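You operate a simulated robot arm through the tools that you are given. There is no shell and no other tool. Be economical: measure what you need, move in short steps, check, and stop when the job is done.

Carry out the task below with a simulated two-armed robot. There is one attempt and no reset: what you move stays moved.

TASK
On the top of the kitting bench, fold the rag in half.

The check looks at the end state, three seconds after you hand in, the way a careful person would. Anything else that was tipped, shoved, dropped, spilled or broken makes it a failure. Flat cloth is picked up by pressing the open fingertips on it (5 to 10 N) and closing them slowly along it; thin cloth reads only 2 to 8 mm in the jaws.

THE ROBOT
Two 7-joint arms with two-finger parallel grippers on one trunk, on a base that drives. Base frame: it is fixed to the floor where the robot stands at the start and does not move with it; the origin is under the middle of the robot, x ahead of it, y to its left, z up. Units: m, degrees, N and s.
The left shoulder is at the start at [0.05, 0.165, 1.055], the right one opposite. Places, roughly: top of the kitting bench [0.7, 0.4, 0.8]. Payload 3.91 kg a hand.
Tool frame (each hand has its own): the origin (TCP) lies between the finger pads and is the grasp point; the fingertips stand 0.03 m ahead of it; z points along the fingers, y is the line along which they close. Largest opening 0.11 m; finger width 0.02, thickness 0.01; the body of the gripper, 0.048 by 0.112 m, starts 0.055 m behind the TCP.
Orientation is told as [roll, pitch, yaw] about the base's x, y, z axes, in that order, counted from this pose: with the fingers straight down and closing along the base's y, the tool's x points along the base's -x, its y along +y and its z along -z.

THE INTERFACE
- The arms move only by the tool arm_command. It takes "left_moves", "right_moves" or both (then of equal length, played together; a hand with none holds still); each is a list of rows, each a list of 3 entries, a list of its own where there are three numbers: the gripper command, from -1 (shut) to 1 (fully open), values between in proportion, then the shift along the base's x, y, z in m, then the turn, a rotation vector about the base's x, y, z in degrees. In form: [[jaw, [tx, ty, tz], [ax, ay, az]], ...]. A call has 1 to 10 rows; each row is the pose to reach, as a shift and turn from the pose commanded when the call began. Rows are played at 5 a second. More than 0.05 m and 8.6 degrees between two rows, or a gripper value outside its range, and nothing of the call is played. Where a pose cannot be reached the arm comes as near as it can. A force on the tool above 40 N (or 10 N above the force at the start of the call, whichever is more), or a blocked arm, ends the call early, and 0.2 s more pass. Each finger travels about 0.045 m/s and halts on what it meets, pressing with about 20 N; the grip force reading is that of the motor and also rises with nothing between the fingers. The clock runs only during rows and for 0.2 s after the last one: add rows that repeat a pose to give the fingers time. It gives the time, the measured TCP pose, the force on the tool (base axes), the opening and the grip force at its end, in the units of the frame above (readings bear some noise), with the torque about the TCP (base axes, N m) and any sound that the robot's microphone picked up.
- Cameras (640 x 400 px; columns grow to the right, rows downward): "scene" is now at [0.1186, -0.006, 1.2327]; the picture's right is [-0.13, -0.99, 0.00], its down [-0.50, 0.07, -0.86] and it looks along [0.86, -0.12, -0.50] (base axes); focal length 236 px, centre (320, 200). "left" rides on the left gripper at [0.072, -0.017, -0.103] in its tool frame; the picture's right is [0.23, 0.97, 0.00], its down [-0.76, 0.18, -0.62] and it looks along [-0.61, 0.14, 0.78] (tool axes); focal length 222 px, centre (320, 200). "right" rides on the right gripper at [0.072, 0.017, -0.103] in its tool frame; the picture's right is [-0.23, 0.97, 0.00], its down [-0.76, -0.18, -0.62] and it looks along [-0.61, -0.14, 0.78] (tool axes); focal length 222 px, centre (320, 200). There is no depth. A picture from a camera that has moved, and an enlarged one, comes with that camera's place and axes in the base frame and with its lens. The place of the scene camera against the robot may be out by one fixed shift of up to 0.012 m in any direction.
- capture(camera): a new picture of that camera. It takes no simulated time.
- raise_lower(by): slides the trunk up (or, below 0, down) by that many m; the arms and the scene camera ride with it, the base frame stays. It gives what a move gives, with no picture.
- steer(legs): drives the robot by 1 to 6 legs, each [ahead, left, turn to the left] in m, m and degrees, along the robot's own axes; the way and the turn of a leg run together, so that a leg with both is an arc; at most 1.5 m and 180 degrees a leg. The arms and the cameras ride along, it lands a little off, and it stops where it bumps. It gives what a move gives.
- pan_tilt(pan, tilt): turns the head with the scene camera to pan (to the left, within 80 degrees either way) and tilt (down, from -29 to 69), counted from straight ahead of the robot. It gives what a move gives.
- inspect(camera, box): a new picture of the part [left, top, right, bottom] of that camera's present view, enlarged. It takes no simulated time.
- close_job(): hands the job in; it is judged then, once.

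Go step by step. Nothing tells you exact positions but the pictures and the camera data: compare them with the known pose of the tool, close in by small moves and look again before you grip or let go. The budget is 120 turns and 100 pictures, counting those below and the enlarged ones. Unless the task says otherwise, let go and move clear before handing in, and close with one line.

The tools are called as a command line: name --argument value ..., lists and objects as JSON in quotes. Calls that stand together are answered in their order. arm_command: Moves the arms, as the interface text tells. Its arguments: {"type":"object","properties":{"left_moves":{"type":"array","items":{"type":"array"}},"right_moves":{"type":"array","items":{"type":"array"}}},"required":[]} The other tools are called the same way: raise_lower (by) slides the trunk up or down; steer (legs) drives the base; pan_tilt (pan, tilt) turns the head that bears the scene camera; capture (camera) takes a picture; inspect (camera, box) takes an enlarged picture of a part of a camera's view; close_job () hands the job in.

At the start:

```text
time: 0.0
left_tcp_pos: [0.4679, 0.3369, 0.9415]
left_tcp_rot: [-0.1, 0.0, 0.0]
left_wrist_force: [0.1, -0.1, -0.2]
left_torque: [-0.04, -0.01, 0.02]
left_finger_gap: 0.1101
left_finger_force: 0.0
right_tcp_pos: [0.4091, -0.0747, 1.029]
right_tcp_rot: [0.1, 0.0, 0.0]
right_wrist_force: [-1.3, 0.1, -0.3]
right_torque: [0.01, 0.0, 0.05]
right_finger_gap: 0.1101
right_finger_force: 0.0
trunk travel left (down, up): [-0.275, 0.228]
robot x, y, heading: [-0.0014, -0.0004, 0.0]
head pan, tilt: [-7.7, 30.2]
```

scene: 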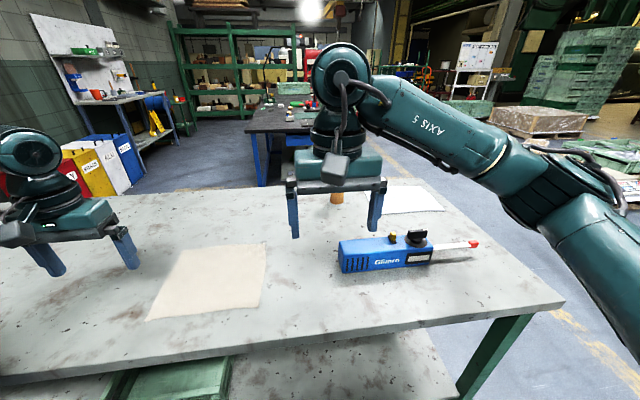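
right: 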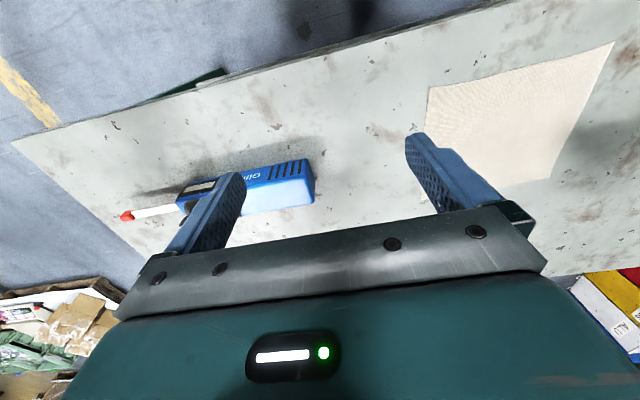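
left: 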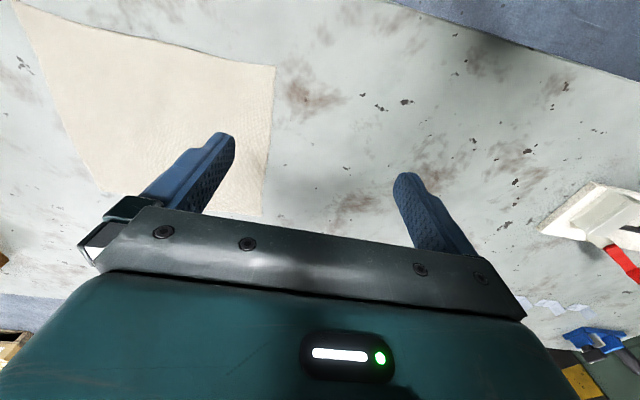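

The rag lies roughly at x 0.48–0.71, y 0.08–0.33, square to the base axes, with a glue gun to its right. I'll drive left to centre on it, then look down at it.

steer --legs '[[0, 0.2, 0]]'

pan_tilt --pan 0 --tilt 45

capture --camera "scene"

```text
time: 1.6
left_tcp_pos: [0.4686, 0.5338, 0.9413]
left_tcp_rot: [-0.1, 0.0, -0.2]
left_wrist_force: [0.0, 0.0, -0.9]
left_torque: [0.0, -0.02, -0.01]
left_finger_gap: 0.1103
left_finger_force: 0.0
right_tcp_pos: [0.4109, 0.1207, 1.029]
right_tcp_rot: [-0.1, 0.0, -0.2]
right_wrist_force: [-0.6, 0.4, -0.4]
right_torque: [-0.03, -0.02, -0.03]
right_finger_gap: 0.1099
right_finger_force: 0.0
trunk travel left (down, up): [-0.275, 0.228]
robot x, y, heading: [0.0002, 0.1975, -0.4]
head pan, tilt: [-7.7, 30.2]
```

```text
time: 2.4
left_tcp_pos: [0.4683, 0.532, 0.9428]
left_tcp_rot: [0.0, 0.0, -0.2]
left_wrist_force: [0.3, -0.1, -0.1]
left_torque: [0.0, 0.02, 0.01]
left_finger_gap: 0.1098
left_finger_force: 0.0
right_tcp_pos: [0.4101, 0.1212, 1.0286]
right_tcp_rot: [0.0, 0.0, -0.1]
right_wrist_force: [0.0, 0.6, -0.4]
right_torque: [-0.03, -0.01, 0.0]
right_finger_gap: 0.1098
right_finger_force: 0.1
trunk travel left (down, up): [-0.275, 0.228]
robot x, y, heading: [0.0009, 0.1941, -0.1]
head pan, tilt: [0.0, 45.0]
```

```text
96 pictures are left
camera scene: at [0.1108, 0.2025, 1.2105], right [0.0, -1.0, 0.0], down [-0.71, 0.0, -0.71], along [0.71, 0.0, -0.71], focal length 236 px, centre (320, 200)
```

scene: 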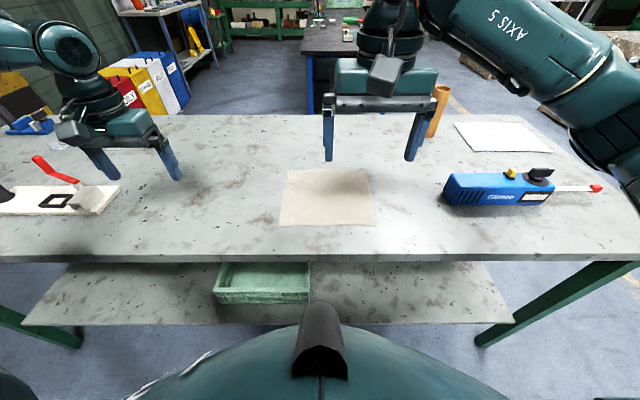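

The rag corners are now about (0.705,0.30), (0.71,0.055), (0.48,0.06), (0.483,0.304), and the bench edge is at x≈0.385. I'll drive a little closer for reach, then bring the hands over the near corners.

steer --legs '[[0.06, 0, 0]]'

capture --camera "right"

capture --camera "left"

```text
time: 3.3
left_tcp_pos: [0.528, 0.5328, 0.9425]
left_tcp_rot: [0.0, 0.0, -0.1]
left_wrist_force: [0.1, 0.3, 0.2]
left_torque: [-0.01, 0.04, 0.01]
left_finger_gap: 0.1101
left_finger_force: 0.1
right_tcp_pos: [0.4699, 0.1219, 1.0274]
right_tcp_rot: [0.0, 0.1, -0.1]
right_wrist_force: [0.7, 0.0, -0.6]
right_torque: [-0.03, 0.0, -0.03]
right_finger_gap: 0.1099
right_finger_force: 0.1
trunk travel left (down, up): [-0.275, 0.228]
robot x, y, heading: [0.0604, 0.1959, -0.3]
head pan, tilt: [0.0, 45.0]
```

```text
95 pictures are left
camera right: at [0.3987, 0.1383, 1.1316], right [0.23, 0.97, 0.0], down [0.76, -0.18, 0.62], along [0.61, -0.14, -0.78], focal length 222 px, centre (320, 200)
```

right: 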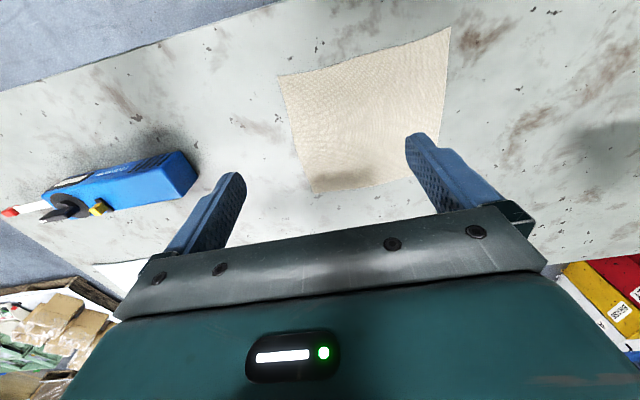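

```text
94 pictures are left
camera left: at [0.4552, 0.5153, 1.0453], right [-0.22, 0.97, 0.0], down [0.76, 0.18, 0.62], along [0.61, 0.14, -0.78], focal length 222 px, centre (320, 200)
```

left: 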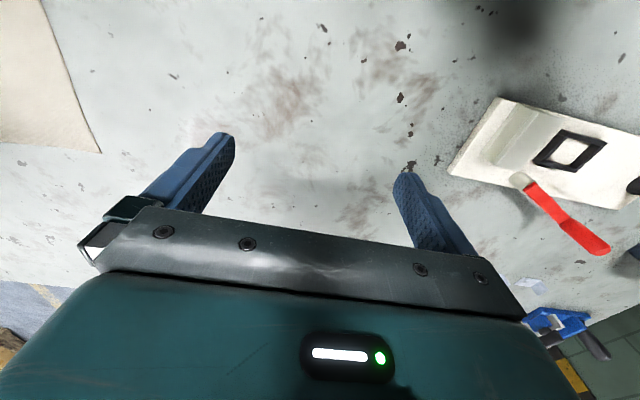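

Comparing both views puts the bench top at z≈0.80, so the rag spans x 0.44–0.645, y 0.075–0.29. I'll take the two far corners, fold them toward the robot, and first hover over them.

arm_command --right_moves '[[0.6, [0.02, -0.002, -0.018], [0, 0, 0]], [0.2, [0.043, -0.005, -0.036], [0, 0, 0]], [0, [0.065, -0.007, -0.054], [0, 0, 0]], [-0.3, [0.087, -0.01, -0.072], [0, 0, 0]], [-0.3, [0.108, -0.012, -0.09], [0, 0, 0]], [-0.3, [0.13, -0.015, -0.108], [0, 0, 0]], [-0.3, [0.15, -0.017, -0.127], [0, 0, 0]], [-0.3, [0.15, -0.017, -0.127], [0, 0, 0]]]' --left_moves '[[0.6, [0.013, -0.039, -0.006], [0, 0, 0]], [0.2, [0.026, -0.078, -0.012], [0, 0, 0]], [0, [0.039, -0.117, -0.018], [0, 0, 0]], [-0.3, [0.053, -0.156, -0.024], [0, 0, 0]], [-0.3, [0.066, -0.195, -0.03], [0, 0, 0]], [-0.3, [0.079, -0.234, -0.036], [0, 0, 0]], [-0.3, [0.092, -0.271, -0.043], [0, 0, 0]], [-0.3, [0.092, -0.271, -0.043], [0, 0, 0]]]'

capture --camera "scene"

capture --camera "right"

capture --camera "left"

```text
time: 5.1
left_tcp_pos: [0.5498, 0.3504, 0.9179]
left_tcp_rot: [0.0, -0.1, -0.2]
left_wrist_force: [0.1, -0.3, 0.5]
left_torque: [-0.01, 0.0, 0.02]
left_finger_gap: 0.0387
left_finger_force: 0.0
left hand out of reach, approached as far as the arm can: row 4, 5, 6, 7, 8
right_tcp_pos: [0.62, 0.1046, 0.9017]
right_tcp_rot: [0.0, 0.0, -0.3]
right_wrist_force: [-0.1, 0.4, -0.1]
right_torque: [0.0, -0.02, -0.01]
right_finger_gap: 0.0385
right_finger_force: 0.1
trunk travel left (down, up): [-0.275, 0.228]
robot x, y, heading: [0.0581, 0.2002, -0.3]
head pan, tilt: [0.0, 45.0]
```

```text
93 pictures are left
camera scene: at [0.1701, 0.2024, 1.2104], right [0.0, -1.0, 0.0], down [-0.71, 0.0, -0.71], along [0.71, 0.0, -0.71], focal length 236 px, centre (320, 200)
```

scene: 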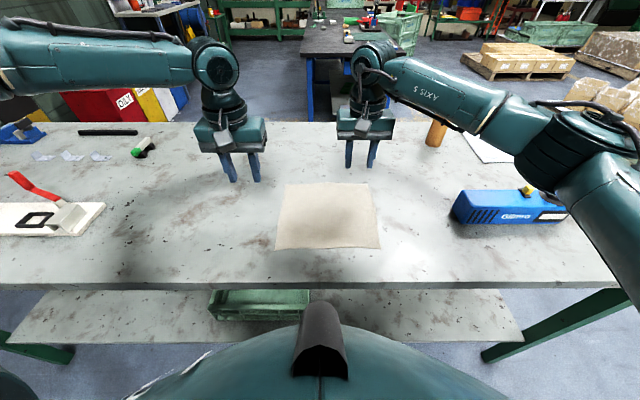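

```text
92 pictures are left
camera right: at [0.5478, 0.1213, 1.0043], right [0.23, 0.97, 0.0], down [0.76, -0.18, 0.62], along [0.61, -0.14, -0.78], focal length 222 px, centre (320, 200)
```

right: 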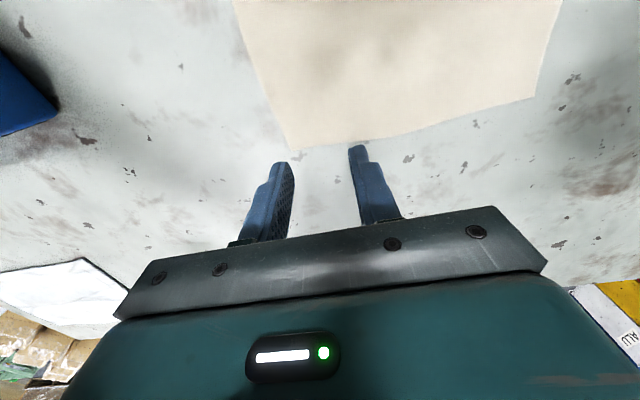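

```text
91 pictures are left
camera left: at [0.4755, 0.3328, 1.0211], right [-0.22, 0.97, 0.0], down [0.76, 0.18, 0.62], along [0.61, 0.14, -0.78], focal length 222 px, centre (320, 200)
```

left: 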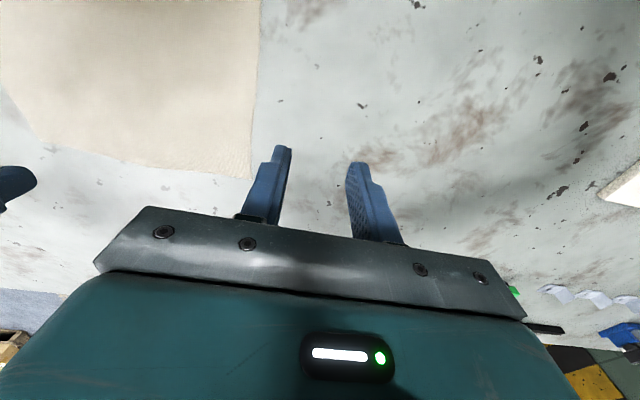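

The far edge lies at x≈0.637, y from 0.070 to 0.287. The left hand fell short of its goal; I'll try again along another path.

arm_command --left_moves '[[-0.3, [0.0, -0.03, 0], [0, 0, 0]], [-0.3, [0.03, -0.045, 0], [0, 0, 0]], [-0.3, [0.06, -0.06, -0.01], [0, 0, 0]], [-0.3, [0.07, -0.088, -0.018], [0, 0, 0]]]'

```text
time: 6.1
left_tcp_pos: [0.5472, 0.3476, 0.9226]
left_tcp_rot: [-0.1, 0.0, -0.2]
left_wrist_force: [-0.1, -0.3, 0.0]
left_torque: [0.02, 0.0, -0.01]
left_finger_gap: 0.0386
left_finger_force: 0.0
left hand out of reach, approached as far as the arm can: row 1, 2, 3, 4
right_tcp_pos: [0.6184, 0.1043, 0.9009]
right_tcp_rot: [-0.1, 0.0, -0.2]
right_wrist_force: [0.1, 0.7, 0.6]
right_torque: [0.04, 0.0, -0.01]
right_finger_gap: 0.0385
right_finger_force: 0.0
trunk travel left (down, up): [-0.275, 0.228]
robot x, y, heading: [0.0595, 0.2011, 0.0]
head pan, tilt: [0.0, 45.0]
```

arm_command --left_moves '[[-0.3, [0.02, 0.02, 0.02], [0, 0, -5]], [-0.3, [0.04, 0.02, 0.02], [0, 0, -13]], [-0.3, [0.06, 0.0, 0.01], [0, 0, -20]], [-0.3, [0.07, -0.03, 0], [0, 0, -20]], [-0.3, [0.07, -0.06, -0.01], [0, 0, -20]], [-0.3, [0.07, -0.085, -0.02], [0, 0, -20]]]'

```text
time: 7.5
left_tcp_pos: [0.55, 0.3478, 0.9219]
left_tcp_rot: [0.1, -0.1, -20.1]
left_wrist_force: [-0.4, -0.3, -0.2]
left_torque: [-0.03, -0.01, -0.01]
left_finger_gap: 0.0383
left_finger_force: 0.2
left hand out of reach, approached as far as the arm can: row 2, 3, 4, 5, 6
right_tcp_pos: [0.6189, 0.1047, 0.9018]
right_tcp_rot: [-0.1, 0.0, -0.2]
right_wrist_force: [0.4, -0.9, 0.7]
right_torque: [0.03, 0.04, 0.0]
right_finger_gap: 0.0386
right_finger_force: 0.0
trunk travel left (down, up): [-0.275, 0.228]
robot x, y, heading: [0.0613, 0.1936, -0.3]
head pan, tilt: [0.0, 45.0]
```

arm_command --left_moves '[[-0.3, [0.0, 0.04, 0.02], [0, 0, 8]], [-0.3, [0.0, 0.08, 0.04], [0, 0, 16]], [-0.3, [0.04, 0.08, 0.04], [0, 0, 20]], [-0.3, [0.08, 0.08, 0.04], [0, 0, 20]]]'

capture --camera "scene"

```text
time: 8.5
left_tcp_pos: [0.6251, 0.4349, 0.96]
left_tcp_rot: [-0.1, -0.2, -0.1]
left_wrist_force: [-0.7, 0.4, 0.4]
left_torque: [0.03, 0.04, -0.04]
left_finger_gap: 0.0384
left_finger_force: 0.2
left hand out of reach, approached as far as the arm can: row 4
right_tcp_pos: [0.6186, 0.105, 0.9006]
right_tcp_rot: [-0.1, 0.0, -0.2]
right_wrist_force: [0.3, -0.6, 0.0]
right_torque: [0.0, 0.0, 0.0]
right_finger_gap: 0.0385
right_finger_force: 0.0
trunk travel left (down, up): [-0.275, 0.228]
robot x, y, heading: [0.0625, 0.1949, -0.3]
head pan, tilt: [0.0, 45.0]
```

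```text
90 pictures are left
camera scene: at [0.1702, 0.2026, 1.2104], right [0.0, -1.0, 0.0], down [-0.71, 0.0, -0.71], along [0.71, 0.0, -0.71], focal length 236 px, centre (320, 200)
```

scene: 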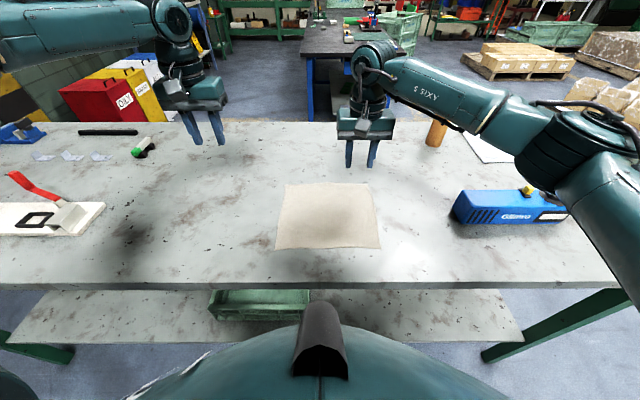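

arm_command --left_moves '[[-0.3, [-0.045, 0.0, 0.0], [0, 0, 0]], [-0.3, [-0.09, 0.0, -0.01], [0, 0, 0]], [-0.3, [-0.13, -0.0, -0.02], [0, 0, 0]], [-0.3, [-0.17, -0.01, -0.02], [0, 0, 0]], [-0.3, [-0.2, -0.04, -0.02], [0, 0, 0]], [-0.3, [-0.2, -0.08, -0.02], [0, 0, 0]], [-0.3, [-0.2, -0.12, -0.02], [0, 0, 0]]]'

arm_command --left_moves '[[-0.3, [0.045, 0.0, 0.0], [0, 0, 0]], [-0.3, [0.09, 0.0, -0.01], [0, 0, 0]], [-0.3, [0.13, -0.02, -0.02], [0, 0, 0]], [-0.3, [0.17, -0.04, -0.02], [0, 0, 0]], [-0.3, [0.2, -0.06, -0.02], [0, 0, 0]]]'

```text
time: 10.1
left_tcp_pos: [0.4234, 0.3119, 0.9403]
left_tcp_rot: [0.0, 0.0, -0.1]
left_wrist_force: [-0.2, -0.9, 0.4]
left_torque: [0.01, -0.02, 0.0]
left_finger_gap: 0.0386
left_finger_force: 0.0
right_tcp_pos: [0.6198, 0.1045, 0.9]
right_tcp_rot: [0.0, 0.0, -0.2]
right_wrist_force: [-0.4, 0.2, 0.1]
right_torque: [-0.01, 0.0, 0.01]
right_finger_gap: 0.0385
right_finger_force: 0.0
trunk travel left (down, up): [-0.275, 0.228]
robot x, y, heading: [0.0569, 0.1949, -0.3]
head pan, tilt: [0.0, 45.0]
```

```text
time: 11.3
left_tcp_pos: [0.5471, 0.3459, 0.9336]
left_tcp_rot: [0.0, 0.0, -0.2]
left_wrist_force: [0.8, 0.9, 0.0]
left_torque: [0.0, -0.02, 0.03]
left_finger_gap: 0.0385
left_finger_force: 0.2
left hand out of reach, approached as far as the arm can: row 2, 3, 4, 5
right_tcp_pos: [0.6189, 0.104, 0.9008]
right_tcp_rot: [-0.1, 0.0, -0.2]
right_wrist_force: [0.3, -0.2, 0.1]
right_torque: [-0.01, 0.01, -0.02]
right_finger_gap: 0.0385
right_finger_force: 0.1
trunk travel left (down, up): [-0.275, 0.228]
robot x, y, heading: [0.0588, 0.1991, -0.0]
head pan, tilt: [0.0, 45.0]
```

arm_command --right_moves '[[-0.3, [-0.04, 0, 0.02], [0, 0, 0]], [-0.3, [-0.08, -0.01, 0.04], [0, 0, 0]], [-0.3, [-0.12, -0.03, 0.06], [0, 0, 0]], [-0.3, [-0.15, -0.05, 0.08], [0, 0, 0]]]'

arm_command --left_moves '[[-0.3, [0.03, -0.02, 0.0], [0, 0, 0]], [-0.3, [0.06, -0.04, -0.01], [0, 0, 0]], [-0.3, [0.073, -0.08, -0.03], [0, 0, 0]]]'

capture --camera "scene"

```text
time: 12.3
left_tcp_pos: [0.5474, 0.3466, 0.9344]
left_tcp_rot: [-0.1, -0.1, -0.1]
left_wrist_force: [0.4, -0.1, 0.4]
left_torque: [0.01, 0.01, -0.02]
left_finger_gap: 0.0384
left_finger_force: 0.0
right_tcp_pos: [0.4696, 0.0525, 0.9804]
right_tcp_rot: [0.0, 0.1, -0.2]
right_wrist_force: [0.5, 0.7, 0.1]
right_torque: [0.0, 0.01, 0.02]
right_finger_gap: 0.0384
right_finger_force: 0.0
trunk travel left (down, up): [-0.275, 0.228]
robot x, y, heading: [0.0596, 0.197, 0.1]
head pan, tilt: [0.0, 45.0]
```

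```text
time: 13.1
left_tcp_pos: [0.5502, 0.3499, 0.9221]
left_tcp_rot: [0.0, 0.0, -0.2]
left_wrist_force: [0.8, -0.4, -0.6]
left_torque: [0.01, -0.03, 0.01]
left_finger_gap: 0.0384
left_finger_force: 0.0
left hand out of reach, approached as far as the arm can: row 1, 2, 3
right_tcp_pos: [0.4694, 0.0518, 0.9814]
right_tcp_rot: [0.0, 0.0, -0.2]
right_wrist_force: [-0.5, -0.4, 1.4]
right_torque: [-0.01, -0.03, 0.0]
right_finger_gap: 0.0384
right_finger_force: 0.1
trunk travel left (down, up): [-0.275, 0.228]
robot x, y, heading: [0.0621, 0.1986, 0.1]
head pan, tilt: [0.0, 45.0]
```

```text
89 pictures are left
camera scene: at [0.1701, 0.2023, 1.2104], right [0.0, -1.0, 0.0], down [-0.71, 0.0, -0.71], along [0.71, 0.0, -0.71], focal length 236 px, centre (320, 200)
```

scene: 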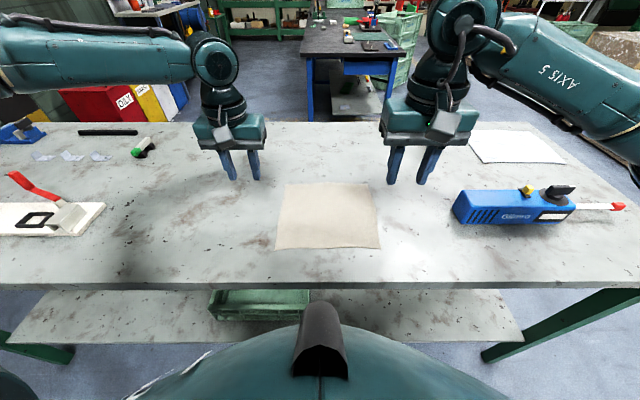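

arm_command --left_moves '[[-0.3, [0.0, 0.0, -0.03], [0, 0, 0]], [-0.3, [0.0, 0.0, -0.06], [0, 0, 0]], [-0.3, [0.04, -0.02, -0.06], [0, 0, 0]], [-0.3, [0.07, -0.05, -0.06], [0, 0, 0]]]'

```text
time: 14.1
left_tcp_pos: [0.5572, 0.3675, 0.8809]
left_tcp_rot: [0.0, -0.1, -0.3]
left_wrist_force: [0.6, -0.1, -0.1]
left_torque: [-0.02, -0.01, 0.03]
left_finger_gap: 0.0386
left_finger_force: 0.1
left hand out of reach, approached as far as the arm can: row 1, 2, 3, 4
right_tcp_pos: [0.4695, 0.0533, 0.981]
right_tcp_rot: [-0.1, -0.1, -0.2]
right_wrist_force: [-0.1, 0.1, 0.2]
right_torque: [0.02, 0.0, 0.0]
right_finger_gap: 0.0385
right_finger_force: 0.1
trunk travel left (down, up): [-0.275, 0.228]
robot x, y, heading: [0.0584, 0.1987, -0.0]
head pan, tilt: [0.0, 45.0]
```

arm_command --left_moves '[[-0.3, [-0.04, 0.0, 0.03], [0, 0, 0]], [-0.3, [-0.08, -0.01, 0.05], [0, 0, 0]], [-0.3, [-0.12, -0.03, 0.08], [0, 0, 0]], [-0.3, [-0.15, -0.06, 0.11], [0, 0, 0]], [-0.3, [-0.17, -0.09, 0.14], [0, 0, 0]], [-0.3, [-0.17, -0.12, 0.16], [0, 0, 0]], [-0.3, [-0.17, -0.14, 0.18], [0, 0, 0]]]'

arm_command --left_moves '[[-0.3, [0.04, 0.01, 0.0], [0, 0, 0]], [-0.3, [0.08, 0.02, 0], [0, 0, 0]], [-0.3, [0.12, 0.03, -0.02], [0, 0, 0]], [-0.3, [0.16, 0.03, -0.04], [0, 0, 0]], [-0.3, [0.2, 0.03, -0.06], [0, 0, 0]], [-0.3, [0.23, 0.03, -0.09], [0, 0, 0]]]'

```text
refused: row 3 steps farther than a row can; nothing moved
```

```text
time: 15.5
left_tcp_pos: [0.6236, 0.4676, 0.8662]
left_tcp_rot: [0.0, -0.1, -0.2]
left_wrist_force: [-0.1, -0.9, 1.5]
left_torque: [0.01, 0.02, -0.02]
left_finger_gap: 0.0388
left_finger_force: 0.0
left hand out of reach, approached as far as the arm can: row 1, 2, 3, 4, 5, 6
right_tcp_pos: [0.4689, 0.0536, 0.9816]
right_tcp_rot: [0.0, 0.0, -0.3]
right_wrist_force: [0.1, -0.8, 0.5]
right_torque: [0.01, 0.03, 0.01]
right_finger_gap: 0.0384
right_finger_force: 0.1
trunk travel left (down, up): [-0.275, 0.228]
robot x, y, heading: [0.0585, 0.1967, -0.4]
head pan, tilt: [0.0, 45.0]
```

arm_command --left_moves '[[-0.3, [-0.03, 0.0, 0.03], [0, 0, 0]], [-0.3, [-0.06, 0.0, 0.06], [0, 0, 0]], [-0.3, [-0.09, -0.01, 0.09], [0, 0, 0]], [-0.3, [-0.12, -0.03, 0.12], [0, 0, 0]], [-0.3, [-0.15, -0.05, 0.15], [0, 0, 0]], [-0.3, [-0.18, -0.08, 0.17], [0, 0, 0]], [-0.3, [-0.2, -0.11, 0.18], [0, 0, 0]], [-0.3, [-0.21, -0.15, 0.18], [0, 0, 0]], [-0.3, [-0.21, -0.19, 0.18], [0, 0, 0]], [-0.3, [-0.21, -0.22, 0.18], [0, 0, 0]]]'

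capture --camera "scene"

```text
time: 17.7
left_tcp_pos: [0.4131, 0.2899, 1.0401]
left_tcp_rot: [0.0, -0.1, -0.1]
left_wrist_force: [-0.2, 0.5, 0.3]
left_torque: [-0.04, 0.0, -0.01]
left_finger_gap: 0.0385
left_finger_force: 0.0
left hand out of reach, approached as far as the arm can: row 9, 10
right_tcp_pos: [0.4706, 0.0548, 0.9806]
right_tcp_rot: [-0.1, 0.0, -0.3]
right_wrist_force: [0.0, -0.9, 0.4]
right_torque: [-0.03, 0.03, 0.01]
right_finger_gap: 0.0385
right_finger_force: 0.0
trunk travel left (down, up): [-0.275, 0.228]
robot x, y, heading: [0.0587, 0.1955, -0.1]
head pan, tilt: [0.0, 45.0]
```

```text
88 pictures are left
camera scene: at [0.1703, 0.2023, 1.2104], right [0.0, -1.0, 0.0], down [-0.71, 0.0, -0.71], along [0.71, 0.0, -0.71], focal length 236 px, centre (320, 200)
```

scene: 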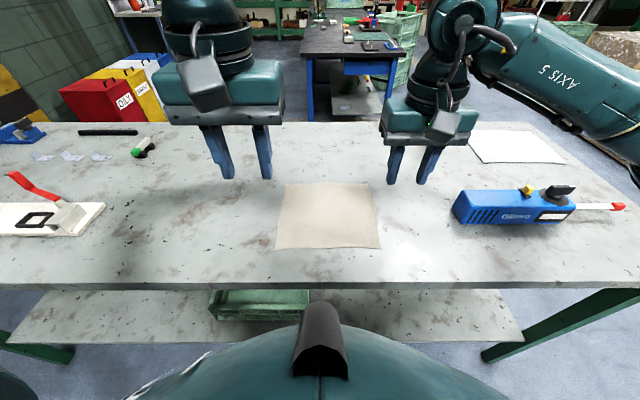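

arm_command --left_moves '[[-0.3, [0.0, 0.02, 0.0], [-8, 0, 0]], [-0.3, [0.0, 0.02, 0.0], [-16, 0, 0]], [-0.3, [0.0, 0.02, 0.0], [-24, 0, 0]], [-0.3, [0.04, 0.02, -0.02], [-30, 0, 0]], [-0.3, [0.08, 0.01, -0.04], [-30, 0, 0]], [-0.3, [0.12, 0.0, -0.06], [-30, 0, 0]], [-0.3, [0.16, -0.01, -0.08], [-30, 0, 0]], [-0.3, [0.2, -0.03, -0.1], [-30, 0, 0]]]'

```text
time: 19.5
left_tcp_pos: [0.5821, 0.2864, 0.945]
left_tcp_rot: [-30.0, -0.2, -0.1]
left_wrist_force: [0.9, -0.5, 0.5]
left_torque: [0.01, -0.04, -0.02]
left_finger_gap: 0.0384
left_finger_force: 0.1
left hand out of reach, approached as far as the arm can: row 8
right_tcp_pos: [0.4697, 0.0531, 0.9817]
right_tcp_rot: [0.1, 0.0, -0.1]
right_wrist_force: [-1.0, 0.1, -0.8]
right_torque: [-0.03, 0.02, -0.01]
right_finger_gap: 0.0386
right_finger_force: 0.1
trunk travel left (down, up): [-0.275, 0.228]
robot x, y, heading: [0.0592, 0.1945, -0.5]
head pan, tilt: [0.0, 45.0]
```

Tilting the left hand inward extends its reach; shifting the robot right should remove the rest of the limit. Driving 0.1 m right.

steer --legs '[[0.0, -0.1, 0]]'

arm_command --left_moves '[[-0.3, [0.0, 0.04, 0.0], [8, 0, 0]], [-0.3, [0.0, 0.07, 0.0], [15, 0, 0]], [-0.3, [0.01, 0.075, 0.0], [20, 0, 0]], [-0.3, [0.03, 0.075, 0.0], [25, 0, 0]], [-0.3, [0.045, 0.075, 0.0], [30, 0, 0]]]' --right_moves '[[-0.3, [0.04, 0.03, 0], [0, 0, 0]], [-0.3, [0.08, 0.06, 0], [0, 0, 0]], [-0.3, [0.12, 0.09, -0.02], [0, 0, 0]], [-0.3, [0.15, 0.12, -0.04], [0, 0, 0]], [-0.3, [0.15, 0.15, -0.06], [0, 0, 0]]]'

```text
time: 20.7
left_tcp_pos: [0.5818, 0.1877, 0.9454]
left_tcp_rot: [-30.1, 0.0, -0.1]
left_wrist_force: [-0.1, -0.9, 0.2]
left_torque: [0.01, 0.02, -0.01]
left_finger_gap: 0.0384
left_finger_force: 0.0
right_tcp_pos: [0.4705, -0.0458, 0.981]
right_tcp_rot: [0.0, 0.0, -0.2]
right_wrist_force: [0.3, -0.8, 0.9]
right_torque: [-0.01, -0.01, 0.0]
right_finger_gap: 0.0384
right_finger_force: 0.0
trunk travel left (down, up): [-0.275, 0.228]
robot x, y, heading: [0.0588, 0.0998, -0.4]
head pan, tilt: [0.0, 45.0]
```

```text
refused: row 3 steps farther than a row can; nothing moved
```

arm_command --left_moves '[[-0.3, [0.0, 0.04, 0.0], [8, 0, 0]], [-0.3, [0.0, 0.07, 0.0], [15, 0, 0]], [-0.3, [0.01, 0.075, 0.0], [20, 0, 0]], [-0.3, [0.03, 0.075, 0.0], [25, 0, 0]], [-0.3, [0.045, 0.075, 0.0], [30, 0, 0]]]' --right_moves '[[-0.3, [0.03, 0.03, 0], [0, 0, 0]], [-0.3, [0.06, 0.06, -0.02], [0, 0, 0]], [-0.3, [0.09, 0.09, -0.04], [0, 0, 0]], [-0.3, [0.12, 0.12, -0.06], [0, 0, 0]], [-0.3, [0.15, 0.15, -0.08], [0, 0, 0]]]'

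```text
time: 21.9
left_tcp_pos: [0.5925, 0.2903, 0.9473]
left_tcp_rot: [0.0, -0.1, -0.1]
left_wrist_force: [0.3, -0.2, -0.4]
left_torque: [0.01, -0.02, 0.0]
left_finger_gap: 0.0383
left_finger_force: 0.0
left hand out of reach, approached as far as the arm can: row 4, 5
right_tcp_pos: [0.6192, 0.106, 0.9017]
right_tcp_rot: [0.0, 0.0, 0.0]
right_wrist_force: [-0.5, -0.4, -0.3]
right_torque: [-0.01, -0.01, -0.01]
right_finger_gap: 0.0385
right_finger_force: 0.1
trunk travel left (down, up): [-0.275, 0.228]
robot x, y, heading: [0.0587, 0.0971, -0.1]
head pan, tilt: [0.0, 45.0]
```

steer --legs '[[0.04, -0.08, 0]]'

```text
time: 23.0
left_tcp_pos: [0.6326, 0.2103, 0.9479]
left_tcp_rot: [0.0, -0.2, -0.1]
left_wrist_force: [0.0, -0.2, 0.2]
left_torque: [0.05, 0.0, 0.03]
left_finger_gap: 0.0385
left_finger_force: 0.2
right_tcp_pos: [0.6594, 0.024, 0.9021]
right_tcp_rot: [0.1, -0.1, -0.2]
right_wrist_force: [0.7, -0.6, -0.3]
right_torque: [0.04, -0.03, -0.03]
right_finger_gap: 0.0383
right_finger_force: 0.0
trunk travel left (down, up): [-0.275, 0.228]
robot x, y, heading: [0.0996, 0.0162, -0.1]
head pan, tilt: [0.0, 45.0]
```

arm_command --left_moves '[[-0.3, [0.0, 0.02, -0.02], [0, 0, 0]], [-0.3, [0.0, 0.04, -0.035], [0, 0, 0]], [-0.3, [-0.002, 0.046, -0.048], [0, 0, 0]], [-0.3, [-0.002, 0.046, -0.048], [0, 0, 0]]]' --right_moves '[[-0.3, [-0.01, 0.03, 0], [0, 0, 0]], [-0.3, [-0.02, 0.06, 0], [0, 0, 0]], [-0.3, [-0.029, 0.08, 0], [0, 0, 0]], [-0.3, [-0.029, 0.08, 0], [0, 0, 0]]]'

capture --camera "right"

capture --camera "left"

capture --camera "scene"

```text
time: 24.0
left_tcp_pos: [0.6307, 0.2555, 0.8996]
left_tcp_rot: [-0.1, -0.2, -0.2]
left_wrist_force: [0.6, 0.5, 0.5]
left_torque: [-0.02, -0.02, 0.0]
left_finger_gap: 0.0386
left_finger_force: 0.0
right_tcp_pos: [0.6308, 0.1045, 0.9014]
right_tcp_rot: [0.0, 0.0, -0.2]
right_wrist_force: [0.3, -0.3, -1.1]
right_torque: [-0.04, 0.03, 0.03]
right_finger_gap: 0.0384
right_finger_force: 0.0
trunk travel left (down, up): [-0.275, 0.228]
robot x, y, heading: [0.0974, 0.0164, -0.1]
head pan, tilt: [0.0, 45.0]
```

```text
87 pictures are left
camera right: at [0.5592, 0.1212, 1.0054], right [0.23, 0.97, 0.0], down [0.76, -0.18, 0.62], along [0.61, -0.14, -0.78], focal length 222 px, centre (320, 200)
```

right: 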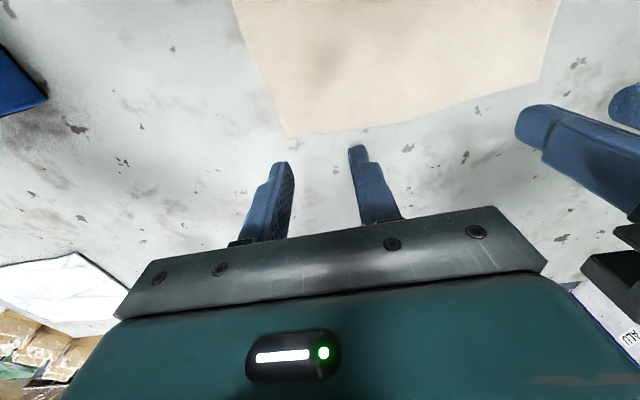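

```text
86 pictures are left
camera left: at [0.5565, 0.239, 1.003], right [-0.22, 0.97, 0.0], down [0.76, 0.18, 0.62], along [0.61, 0.14, -0.78], focal length 222 px, centre (320, 200)
```

left: 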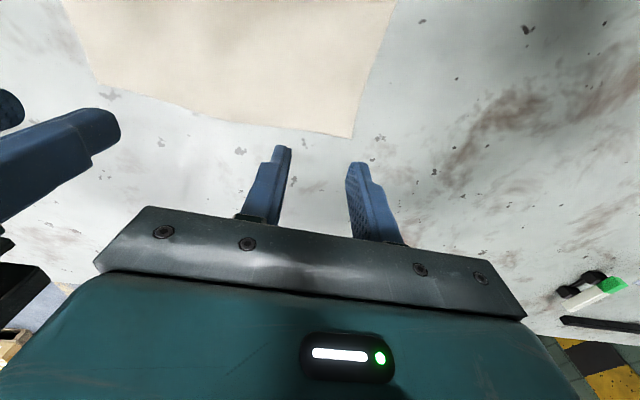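

```text
85 pictures are left
camera scene: at [0.2096, 0.0236, 1.2104], right [0.0, -1.0, 0.0], down [-0.71, 0.0, -0.71], along [0.71, 0.0, -0.71], focal length 236 px, centre (320, 200)
```

scene: 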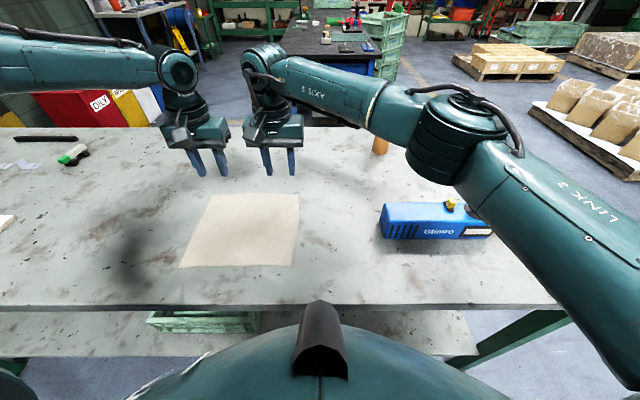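

Both hands now hover over the far corners and reach. Descending to just above the cloth.

arm_command --left_moves '[[-0.3, [0.0, 0.0, -0.025], [0, 0, 0]], [-0.3, [0.0, 0.0, -0.045], [0, 0, 0]], [-0.3, [0.0, 0.0, -0.056], [0, 0, 0]], [-0.3, [0.0, 0.0, -0.056], [0, 0, 0]]]' --right_moves '[[-0.3, [0.0, 0.0, -0.025], [0, 0, 0]], [-0.3, [0.0, 0.0, -0.045], [0, 0, 0]], [-0.3, [0.0, 0.0, -0.056], [0, 0, 0]], [-0.3, [0.0, 0.0, -0.056], [0, 0, 0]]]'

capture --camera "right"

capture --camera "left"

```text
time: 25.0
left_tcp_pos: [0.6315, 0.2557, 0.8439]
left_tcp_rot: [-0.1, -0.2, -0.2]
left_wrist_force: [0.2, -0.3, -0.3]
left_torque: [0.01, 0.01, -0.03]
left_finger_gap: 0.0383
left_finger_force: 0.1
right_tcp_pos: [0.6291, 0.1043, 0.8464]
right_tcp_rot: [0.0, 0.0, -0.1]
right_wrist_force: [-0.6, -0.4, 0.4]
right_torque: [-0.01, -0.01, -0.02]
right_finger_gap: 0.0385
right_finger_force: 0.1
trunk travel left (down, up): [-0.275, 0.228]
robot x, y, heading: [0.097, 0.0194, -0.2]
head pan, tilt: [0.0, 45.0]
```

```text
84 pictures are left
camera right: at [0.5585, 0.1216, 0.9488], right [0.23, 0.97, 0.0], down [0.76, -0.18, 0.62], along [0.61, -0.14, -0.78], focal length 222 px, centre (320, 200)
```

right: 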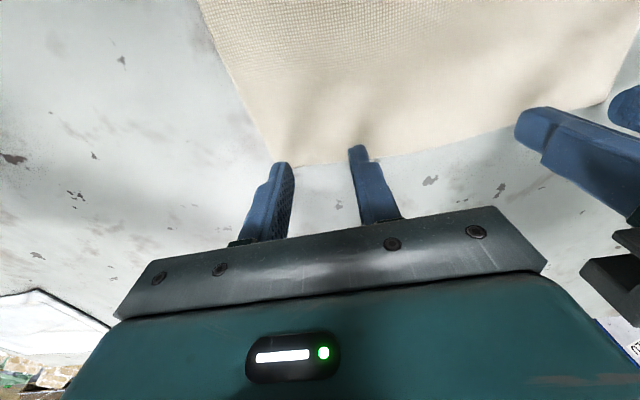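

```text
83 pictures are left
camera left: at [0.5567, 0.2387, 0.9471], right [-0.22, 0.97, 0.0], down [0.76, 0.18, 0.62], along [0.61, 0.14, -0.78], focal length 222 px, centre (320, 200)
```

left: 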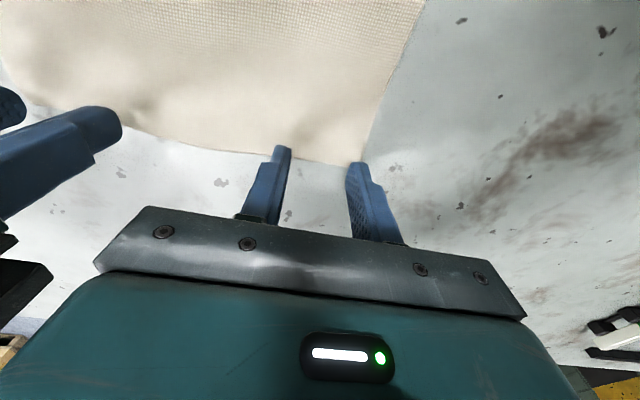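

arm_command --left_moves '[[-0.3, [0.0, 0.0, -0.005], [0, 0, 0]], [-0.3, [0.0, 0.0, -0.01], [0, 0, 0]], [-0.3, [0.0, 0.0, -0.01], [0, 0, 0]]]' --right_moves '[[-0.3, [0.001, 0.0, -0.005], [0, 0, 0]], [-0.3, [0.003, 0.0, -0.01], [0, 0, 0]], [-0.3, [0.003, 0.0, -0.012], [0, 0, 0]]]'

```text
time: 25.8
left_tcp_pos: [0.6292, 0.2555, 0.8335]
left_tcp_rot: [-0.1, -0.1, -0.1]
left_wrist_force: [0.0, 0.4, -0.4]
left_torque: [-0.01, 0.03, 0.0]
left_finger_gap: 0.0384
left_finger_force: 0.1
right_tcp_pos: [0.6335, 0.1056, 0.8329]
right_tcp_rot: [-0.1, 0.0, -0.2]
right_wrist_force: [0.0, -0.6, 0.1]
right_torque: [-0.02, 0.01, 0.01]
right_finger_gap: 0.0382
right_finger_force: 0.1
trunk travel left (down, up): [-0.275, 0.228]
robot x, y, heading: [0.0988, 0.0166, -0.2]
head pan, tilt: [0.0, 45.0]
```

arm_command --left_moves '[[-0.3, [0.0, 0.0, -0.002], [0, 0, 0]], [-0.3, [0.0, 0.0, -0.003], [0, 0, 0]], [-0.3, [0.0, 0.0, -0.004], [0, 0, 0]]]' --right_moves '[[-0.3, [0, 0.0, -0.002], [0, 0, 0]], [-0.3, [0, 0.0, -0.003], [0, 0, 0]], [-0.3, [0, 0.0, -0.004], [0, 0, 0]]]'

```text
time: 26.6
left_tcp_pos: [0.6298, 0.2571, 0.832]
left_tcp_rot: [-0.1, -0.3, -0.2]
left_wrist_force: [0.3, -0.9, 1.1]
left_torque: [0.03, 0.04, 0.0]
left_finger_gap: 0.0387
left_finger_force: 0.1
right_tcp_pos: [0.6326, 0.1041, 0.8327]
right_tcp_rot: [0.1, -0.1, -0.1]
right_wrist_force: [-0.2, -0.3, 8.8]
right_torque: [-0.11, 0.03, -0.01]
right_finger_gap: 0.0382
right_finger_force: 0.1
trunk travel left (down, up): [-0.275, 0.228]
robot x, y, heading: [0.0974, 0.0172, -0.1]
head pan, tilt: [0.0, 45.0]
```

The right hand is pressing at about 9 N and the left is just touching. I'll press the left a bit more.

arm_command --left_moves '[[-0.3, [0.0, 0.0, -0.001], [0, 0, 0]], [-0.3, [0.0, 0.0, -0.002], [0, 0, 0]]]'

capture --camera "left"

capture --camera "right"

```text
time: 27.2
left_tcp_pos: [0.6292, 0.2567, 0.8309]
left_tcp_rot: [-0.2, -0.5, -0.1]
left_wrist_force: [1.7, -0.2, 10.6]
left_torque: [0.18, 0.01, -0.03]
left_finger_gap: 0.0388
left_finger_force: 0.1
right_tcp_pos: [0.6315, 0.1045, 0.8303]
right_tcp_rot: [0.1, -0.2, -0.2]
right_wrist_force: [1.7, 2.8, 11.1]
right_torque: [-0.12, 0.04, 0.0]
right_finger_gap: 0.0385
right_finger_force: 0.0
trunk travel left (down, up): [-0.275, 0.228]
robot x, y, heading: [0.0971, 0.0181, -0.2]
head pan, tilt: [0.0, 45.0]
```

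```text
82 pictures are left
camera left: at [0.5545, 0.2394, 0.9342], right [-0.22, 0.97, 0.0], down [0.76, 0.18, 0.63], along [0.61, 0.14, -0.78], focal length 222 px, centre (320, 200)
```

left: 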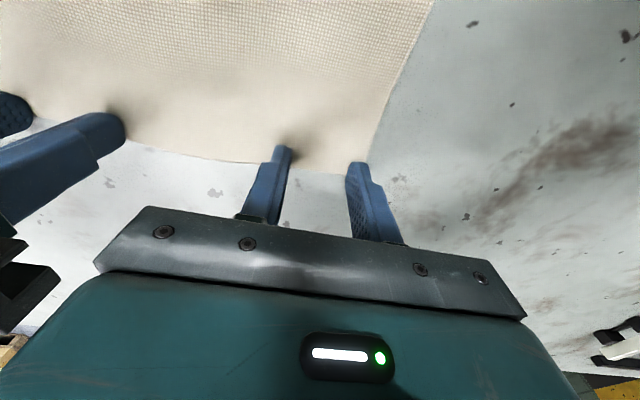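

```text
81 pictures are left
camera right: at [0.5609, 0.1213, 0.9347], right [0.23, 0.97, 0.0], down [0.76, -0.18, 0.63], along [0.61, -0.14, -0.78], focal length 222 px, centre (320, 200)
```

right: 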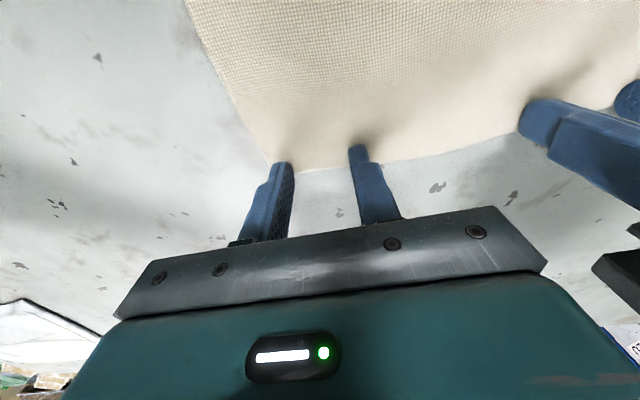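

The outer fingers sit right on the corners; I'll lift, shift a few mm inward, and press again.

arm_command --left_moves '[[-0.3, [0.0, 0.0, 0.008], [0, 0, 0]], [-0.3, [-0.004, -0.005, 0.008], [0, 0, 0]], [-0.3, [-0.004, -0.005, 0.003], [0, 0, 0]], [-0.3, [-0.004, -0.005, 0.0], [0, 0, 0]]]' --right_moves '[[-0.3, [0, 0.0, 0.008], [0, 0, 0]], [-0.3, [-0.004, 0.007, 0.008], [0, 0, 0]], [-0.3, [-0.004, 0.007, 0.003], [0, 0, 0]], [-0.3, [-0.004, 0.007, 0.0], [0, 0, 0]]]'

```text
time: 28.2
left_tcp_pos: [0.6262, 0.2522, 0.8315]
left_tcp_rot: [-0.2, -0.5, -0.1]
left_wrist_force: [1.3, 0.8, 11.6]
left_torque: [0.27, -0.02, -0.02]
left_finger_gap: 0.0385
left_finger_force: 0.2
right_tcp_pos: [0.6282, 0.112, 0.8315]
right_tcp_rot: [0.1, -0.1, -0.2]
right_wrist_force: [0.2, -0.3, 3.9]
right_torque: [-0.04, -0.05, 0.01]
right_finger_gap: 0.0382
right_finger_force: 0.1
trunk travel left (down, up): [-0.275, 0.228]
robot x, y, heading: [0.1016, 0.0143, -0.3]
head pan, tilt: [0.0, 45.0]
```

Both press on the cloth. Now I'll close slowly.

arm_command --left_moves '[[-0.4, [0, 0, 0], [0, 0, 0]], [-0.5, [0, 0, 0], [0, 0, 0]], [-0.6, [0, 0, 0], [0, 0, 0]], [-0.7, [0, 0, 0], [0, 0, 0]], [-0.8, [0, 0, 0], [0, 0, 0]], [-0.9, [0, 0, 0], [0, 0, 0]], [-1, [0, 0, 0], [0, 0, 0]], [-1, [0, 0, 0], [0, 0, 0]]]' --right_moves '[[-0.4, [0, 0, -0.001], [0, 0, 0]], [-0.5, [0, 0, -0.001], [0, 0, 0]], [-0.6, [0, 0, -0.001], [0, 0, 0]], [-0.7, [0, 0, -0.001], [0, 0, 0]], [-0.8, [0, 0, -0.001], [0, 0, 0]], [-0.9, [0, 0, -0.001], [0, 0, 0]], [-1, [0, 0, -0.001], [0, 0, 0]], [-1, [0, 0, -0.001], [0, 0, 0]]]'

capture --camera "left"

capture --camera "right"

```text
time: 30.0
left_tcp_pos: [0.6249, 0.2509, 0.8308]
left_tcp_rot: [-0.2, -0.5, -0.2]
left_wrist_force: [0.4, -4.9, 18.2]
left_torque: [-0.1, -0.01, -0.01]
left_finger_gap: 0.0017
left_finger_force: 19.9
right_tcp_pos: [0.6281, 0.1128, 0.831]
right_tcp_rot: [0.2, -0.1, -0.1]
right_wrist_force: [1.2, 7.5, 17.2]
right_torque: [0.16, -0.05, 0.02]
right_finger_gap: 0.0019
right_finger_force: 19.9
trunk travel left (down, up): [-0.275, 0.228]
robot x, y, heading: [0.0989, 0.0206, 0.0]
head pan, tilt: [0.0, 45.0]
```

```text
80 pictures are left
camera left: at [0.5498, 0.2339, 0.9341], right [-0.22, 0.97, -0.01], down [0.76, 0.18, 0.63], along [0.61, 0.14, -0.78], focal length 222 px, centre (320, 200)
```

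left: 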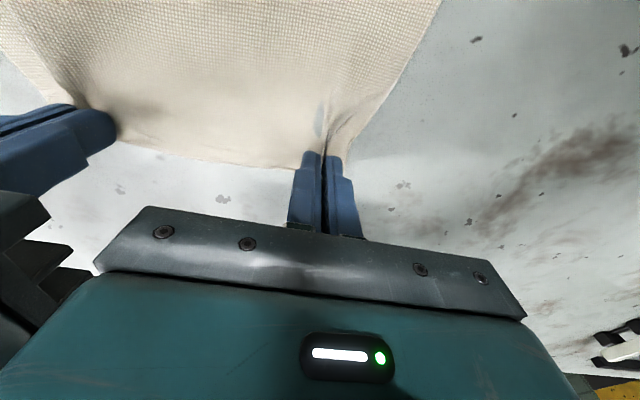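

```text
79 pictures are left
camera right: at [0.5555, 0.1288, 0.9346], right [0.23, 0.97, 0.0], down [0.76, -0.18, 0.63], along [0.61, -0.14, -0.78], focal length 222 px, centre (320, 200)
```

right: 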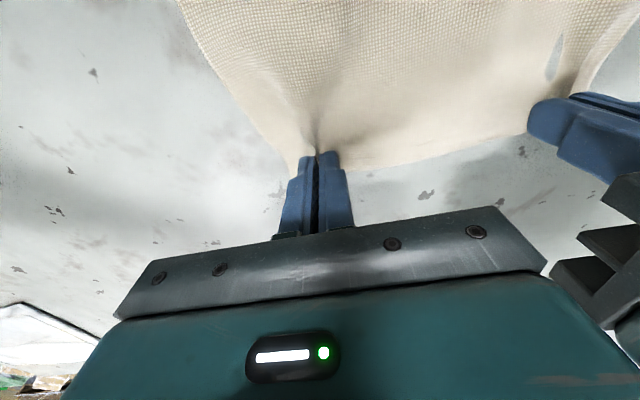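

A ridge of cloth is pinched in both grips. I'll lift gently and check.

arm_command --left_moves '[[-1, [0, 0, 0.01], [0, 0, 0]], [-1, [-0.005, 0, 0.02], [0, 0, 0]], [-1, [-0.01, 0, 0.03], [0, 0, 0]], [-1, [-0.015, 0, 0.04], [0, 0, 0]]]' --right_moves '[[-1, [0, 0, 0.01], [0, 0, 0]], [-1, [-0.005, 0, 0.02], [0, 0, 0]], [-1, [-0.01, 0, 0.03], [0, 0, 0]], [-1, [-0.015, 0, 0.04], [0, 0, 0]]]'

capture --camera "left"

capture --camera "right"

capture --camera "scene"

```text
time: 31.0
left_tcp_pos: [0.6107, 0.251, 0.8678]
left_tcp_rot: [-0.1, -0.1, -0.2]
left_wrist_force: [0.6, -8.8, 0.4]
left_torque: [-0.26, -0.02, 0.02]
left_finger_gap: 0.0019
left_finger_force: 19.6
right_tcp_pos: [0.6135, 0.1133, 0.8685]
right_tcp_rot: [0.0, 0.0, -0.1]
right_wrist_force: [-0.6, 9.0, -0.3]
right_torque: [0.28, 0.03, -0.01]
right_finger_gap: 0.0019
right_finger_force: 19.8
trunk travel left (down, up): [-0.275, 0.228]
robot x, y, heading: [0.1005, 0.0217, -0.3]
head pan, tilt: [0.0, 45.0]
```

```text
78 pictures are left
camera left: at [0.5371, 0.234, 0.9714], right [-0.22, 0.97, 0.0], down [0.76, 0.18, 0.62], along [0.61, 0.14, -0.78], focal length 222 px, centre (320, 200)
```

left: 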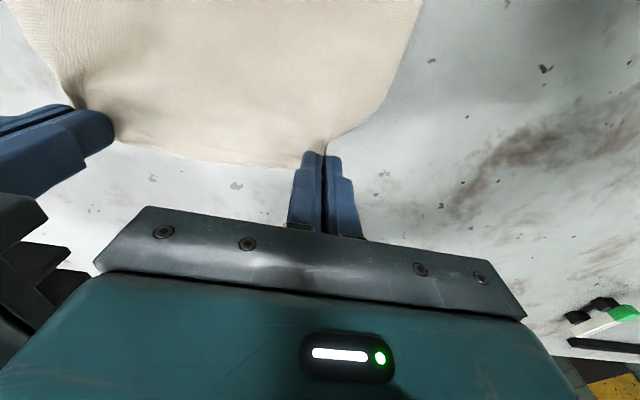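

```text
77 pictures are left
camera right: at [0.5428, 0.1289, 0.9722], right [0.23, 0.97, 0.0], down [0.76, -0.18, 0.62], along [0.61, -0.14, -0.78], focal length 222 px, centre (320, 200)
```

right: 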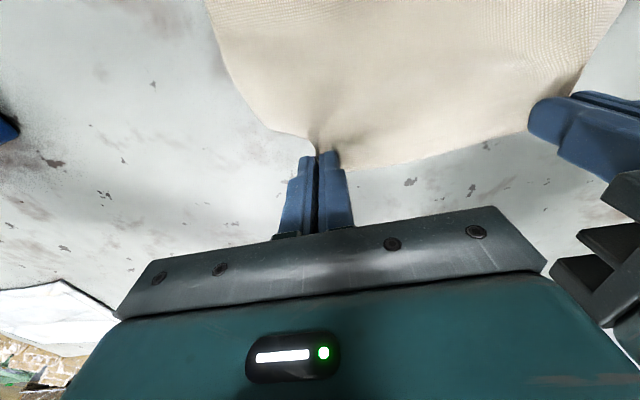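

```text
76 pictures are left
camera scene: at [0.2095, 0.0236, 1.2104], right [0.0, -1.0, 0.0], down [-0.71, 0.0, -0.71], along [0.71, 0.0, -0.71], focal length 236 px, centre (320, 200)
```

scene: 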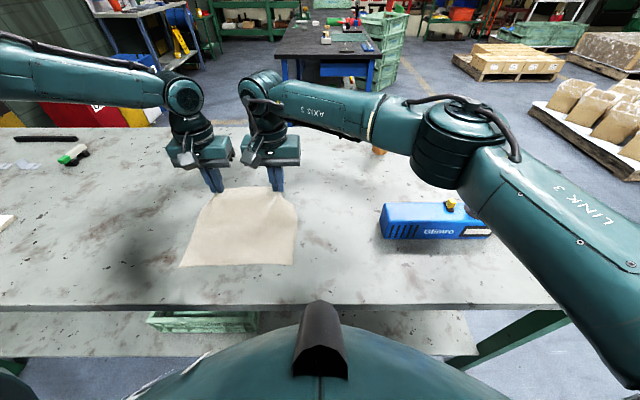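

The cloth is held by both hands. I'll carry it back in an arc, tipping the fingers forward as I go.

arm_command --left_moves '[[-1, [-0.01, -0.002, 0.012], [0, 0, 0]], [-1, [-0.02, -0.003, 0.024], [0, -3, 0]], [-1, [-0.035, -0.003, 0.036], [0, -6, 0]], [-1, [-0.05, -0.003, 0.046], [0, -9, 0]], [-1, [-0.065, -0.003, 0.052], [0, -12, 0]], [-1, [-0.08, -0.003, 0.054], [0, -15, 0]]]' --right_moves '[[-1, [-0.01, 0.002, 0.012], [0, 0, 0]], [-1, [-0.02, 0.003, 0.024], [0, -3, 0]], [-1, [-0.035, 0.003, 0.036], [0, -6, 0]], [-1, [-0.05, 0.003, 0.046], [0, -9, 0]], [-1, [-0.065, 0.003, 0.052], [0, -12, 0]], [-1, [-0.08, 0.003, 0.054], [0, -15, 0]]]'

capture --camera "scene"

capture --camera "left"

```text
time: 32.4
left_tcp_pos: [0.5311, 0.2482, 0.9215]
left_tcp_rot: [0.0, -15.2, -0.1]
left_wrist_force: [-0.6, 0.8, 0.6]
left_torque: [0.02, 0.01, -0.01]
left_finger_gap: 0.0019
left_finger_force: 19.8
right_tcp_pos: [0.5324, 0.1149, 0.9225]
right_tcp_rot: [0.1, -15.1, -0.2]
right_wrist_force: [0.1, 1.1, 0.2]
right_torque: [0.01, 0.01, -0.01]
right_finger_gap: 0.0019
right_finger_force: 20.1
trunk travel left (down, up): [-0.275, 0.228]
robot x, y, heading: [0.0992, 0.019, 0.1]
head pan, tilt: [0.0, 45.0]
```

```text
75 pictures are left
camera scene: at [0.2093, 0.0237, 1.2105], right [0.0, -1.0, 0.0], down [-0.71, 0.0, -0.71], along [0.71, 0.0, -0.71], focal length 236 px, centre (320, 200)
```

scene: 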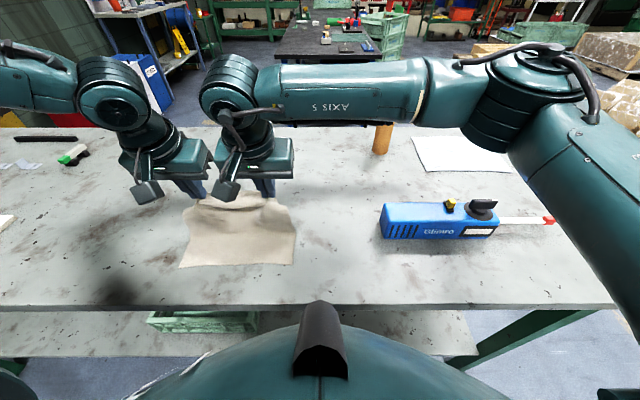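

```text
74 pictures are left
camera left: at [0.4325, 0.2309, 1.0033], right [-0.22, 0.97, -0.06], down [0.57, 0.18, 0.8], along [0.79, 0.14, -0.6], focal length 222 px, centre (320, 200)
```

left: 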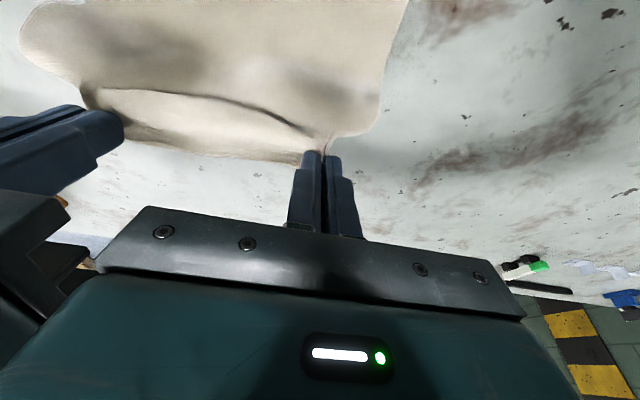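

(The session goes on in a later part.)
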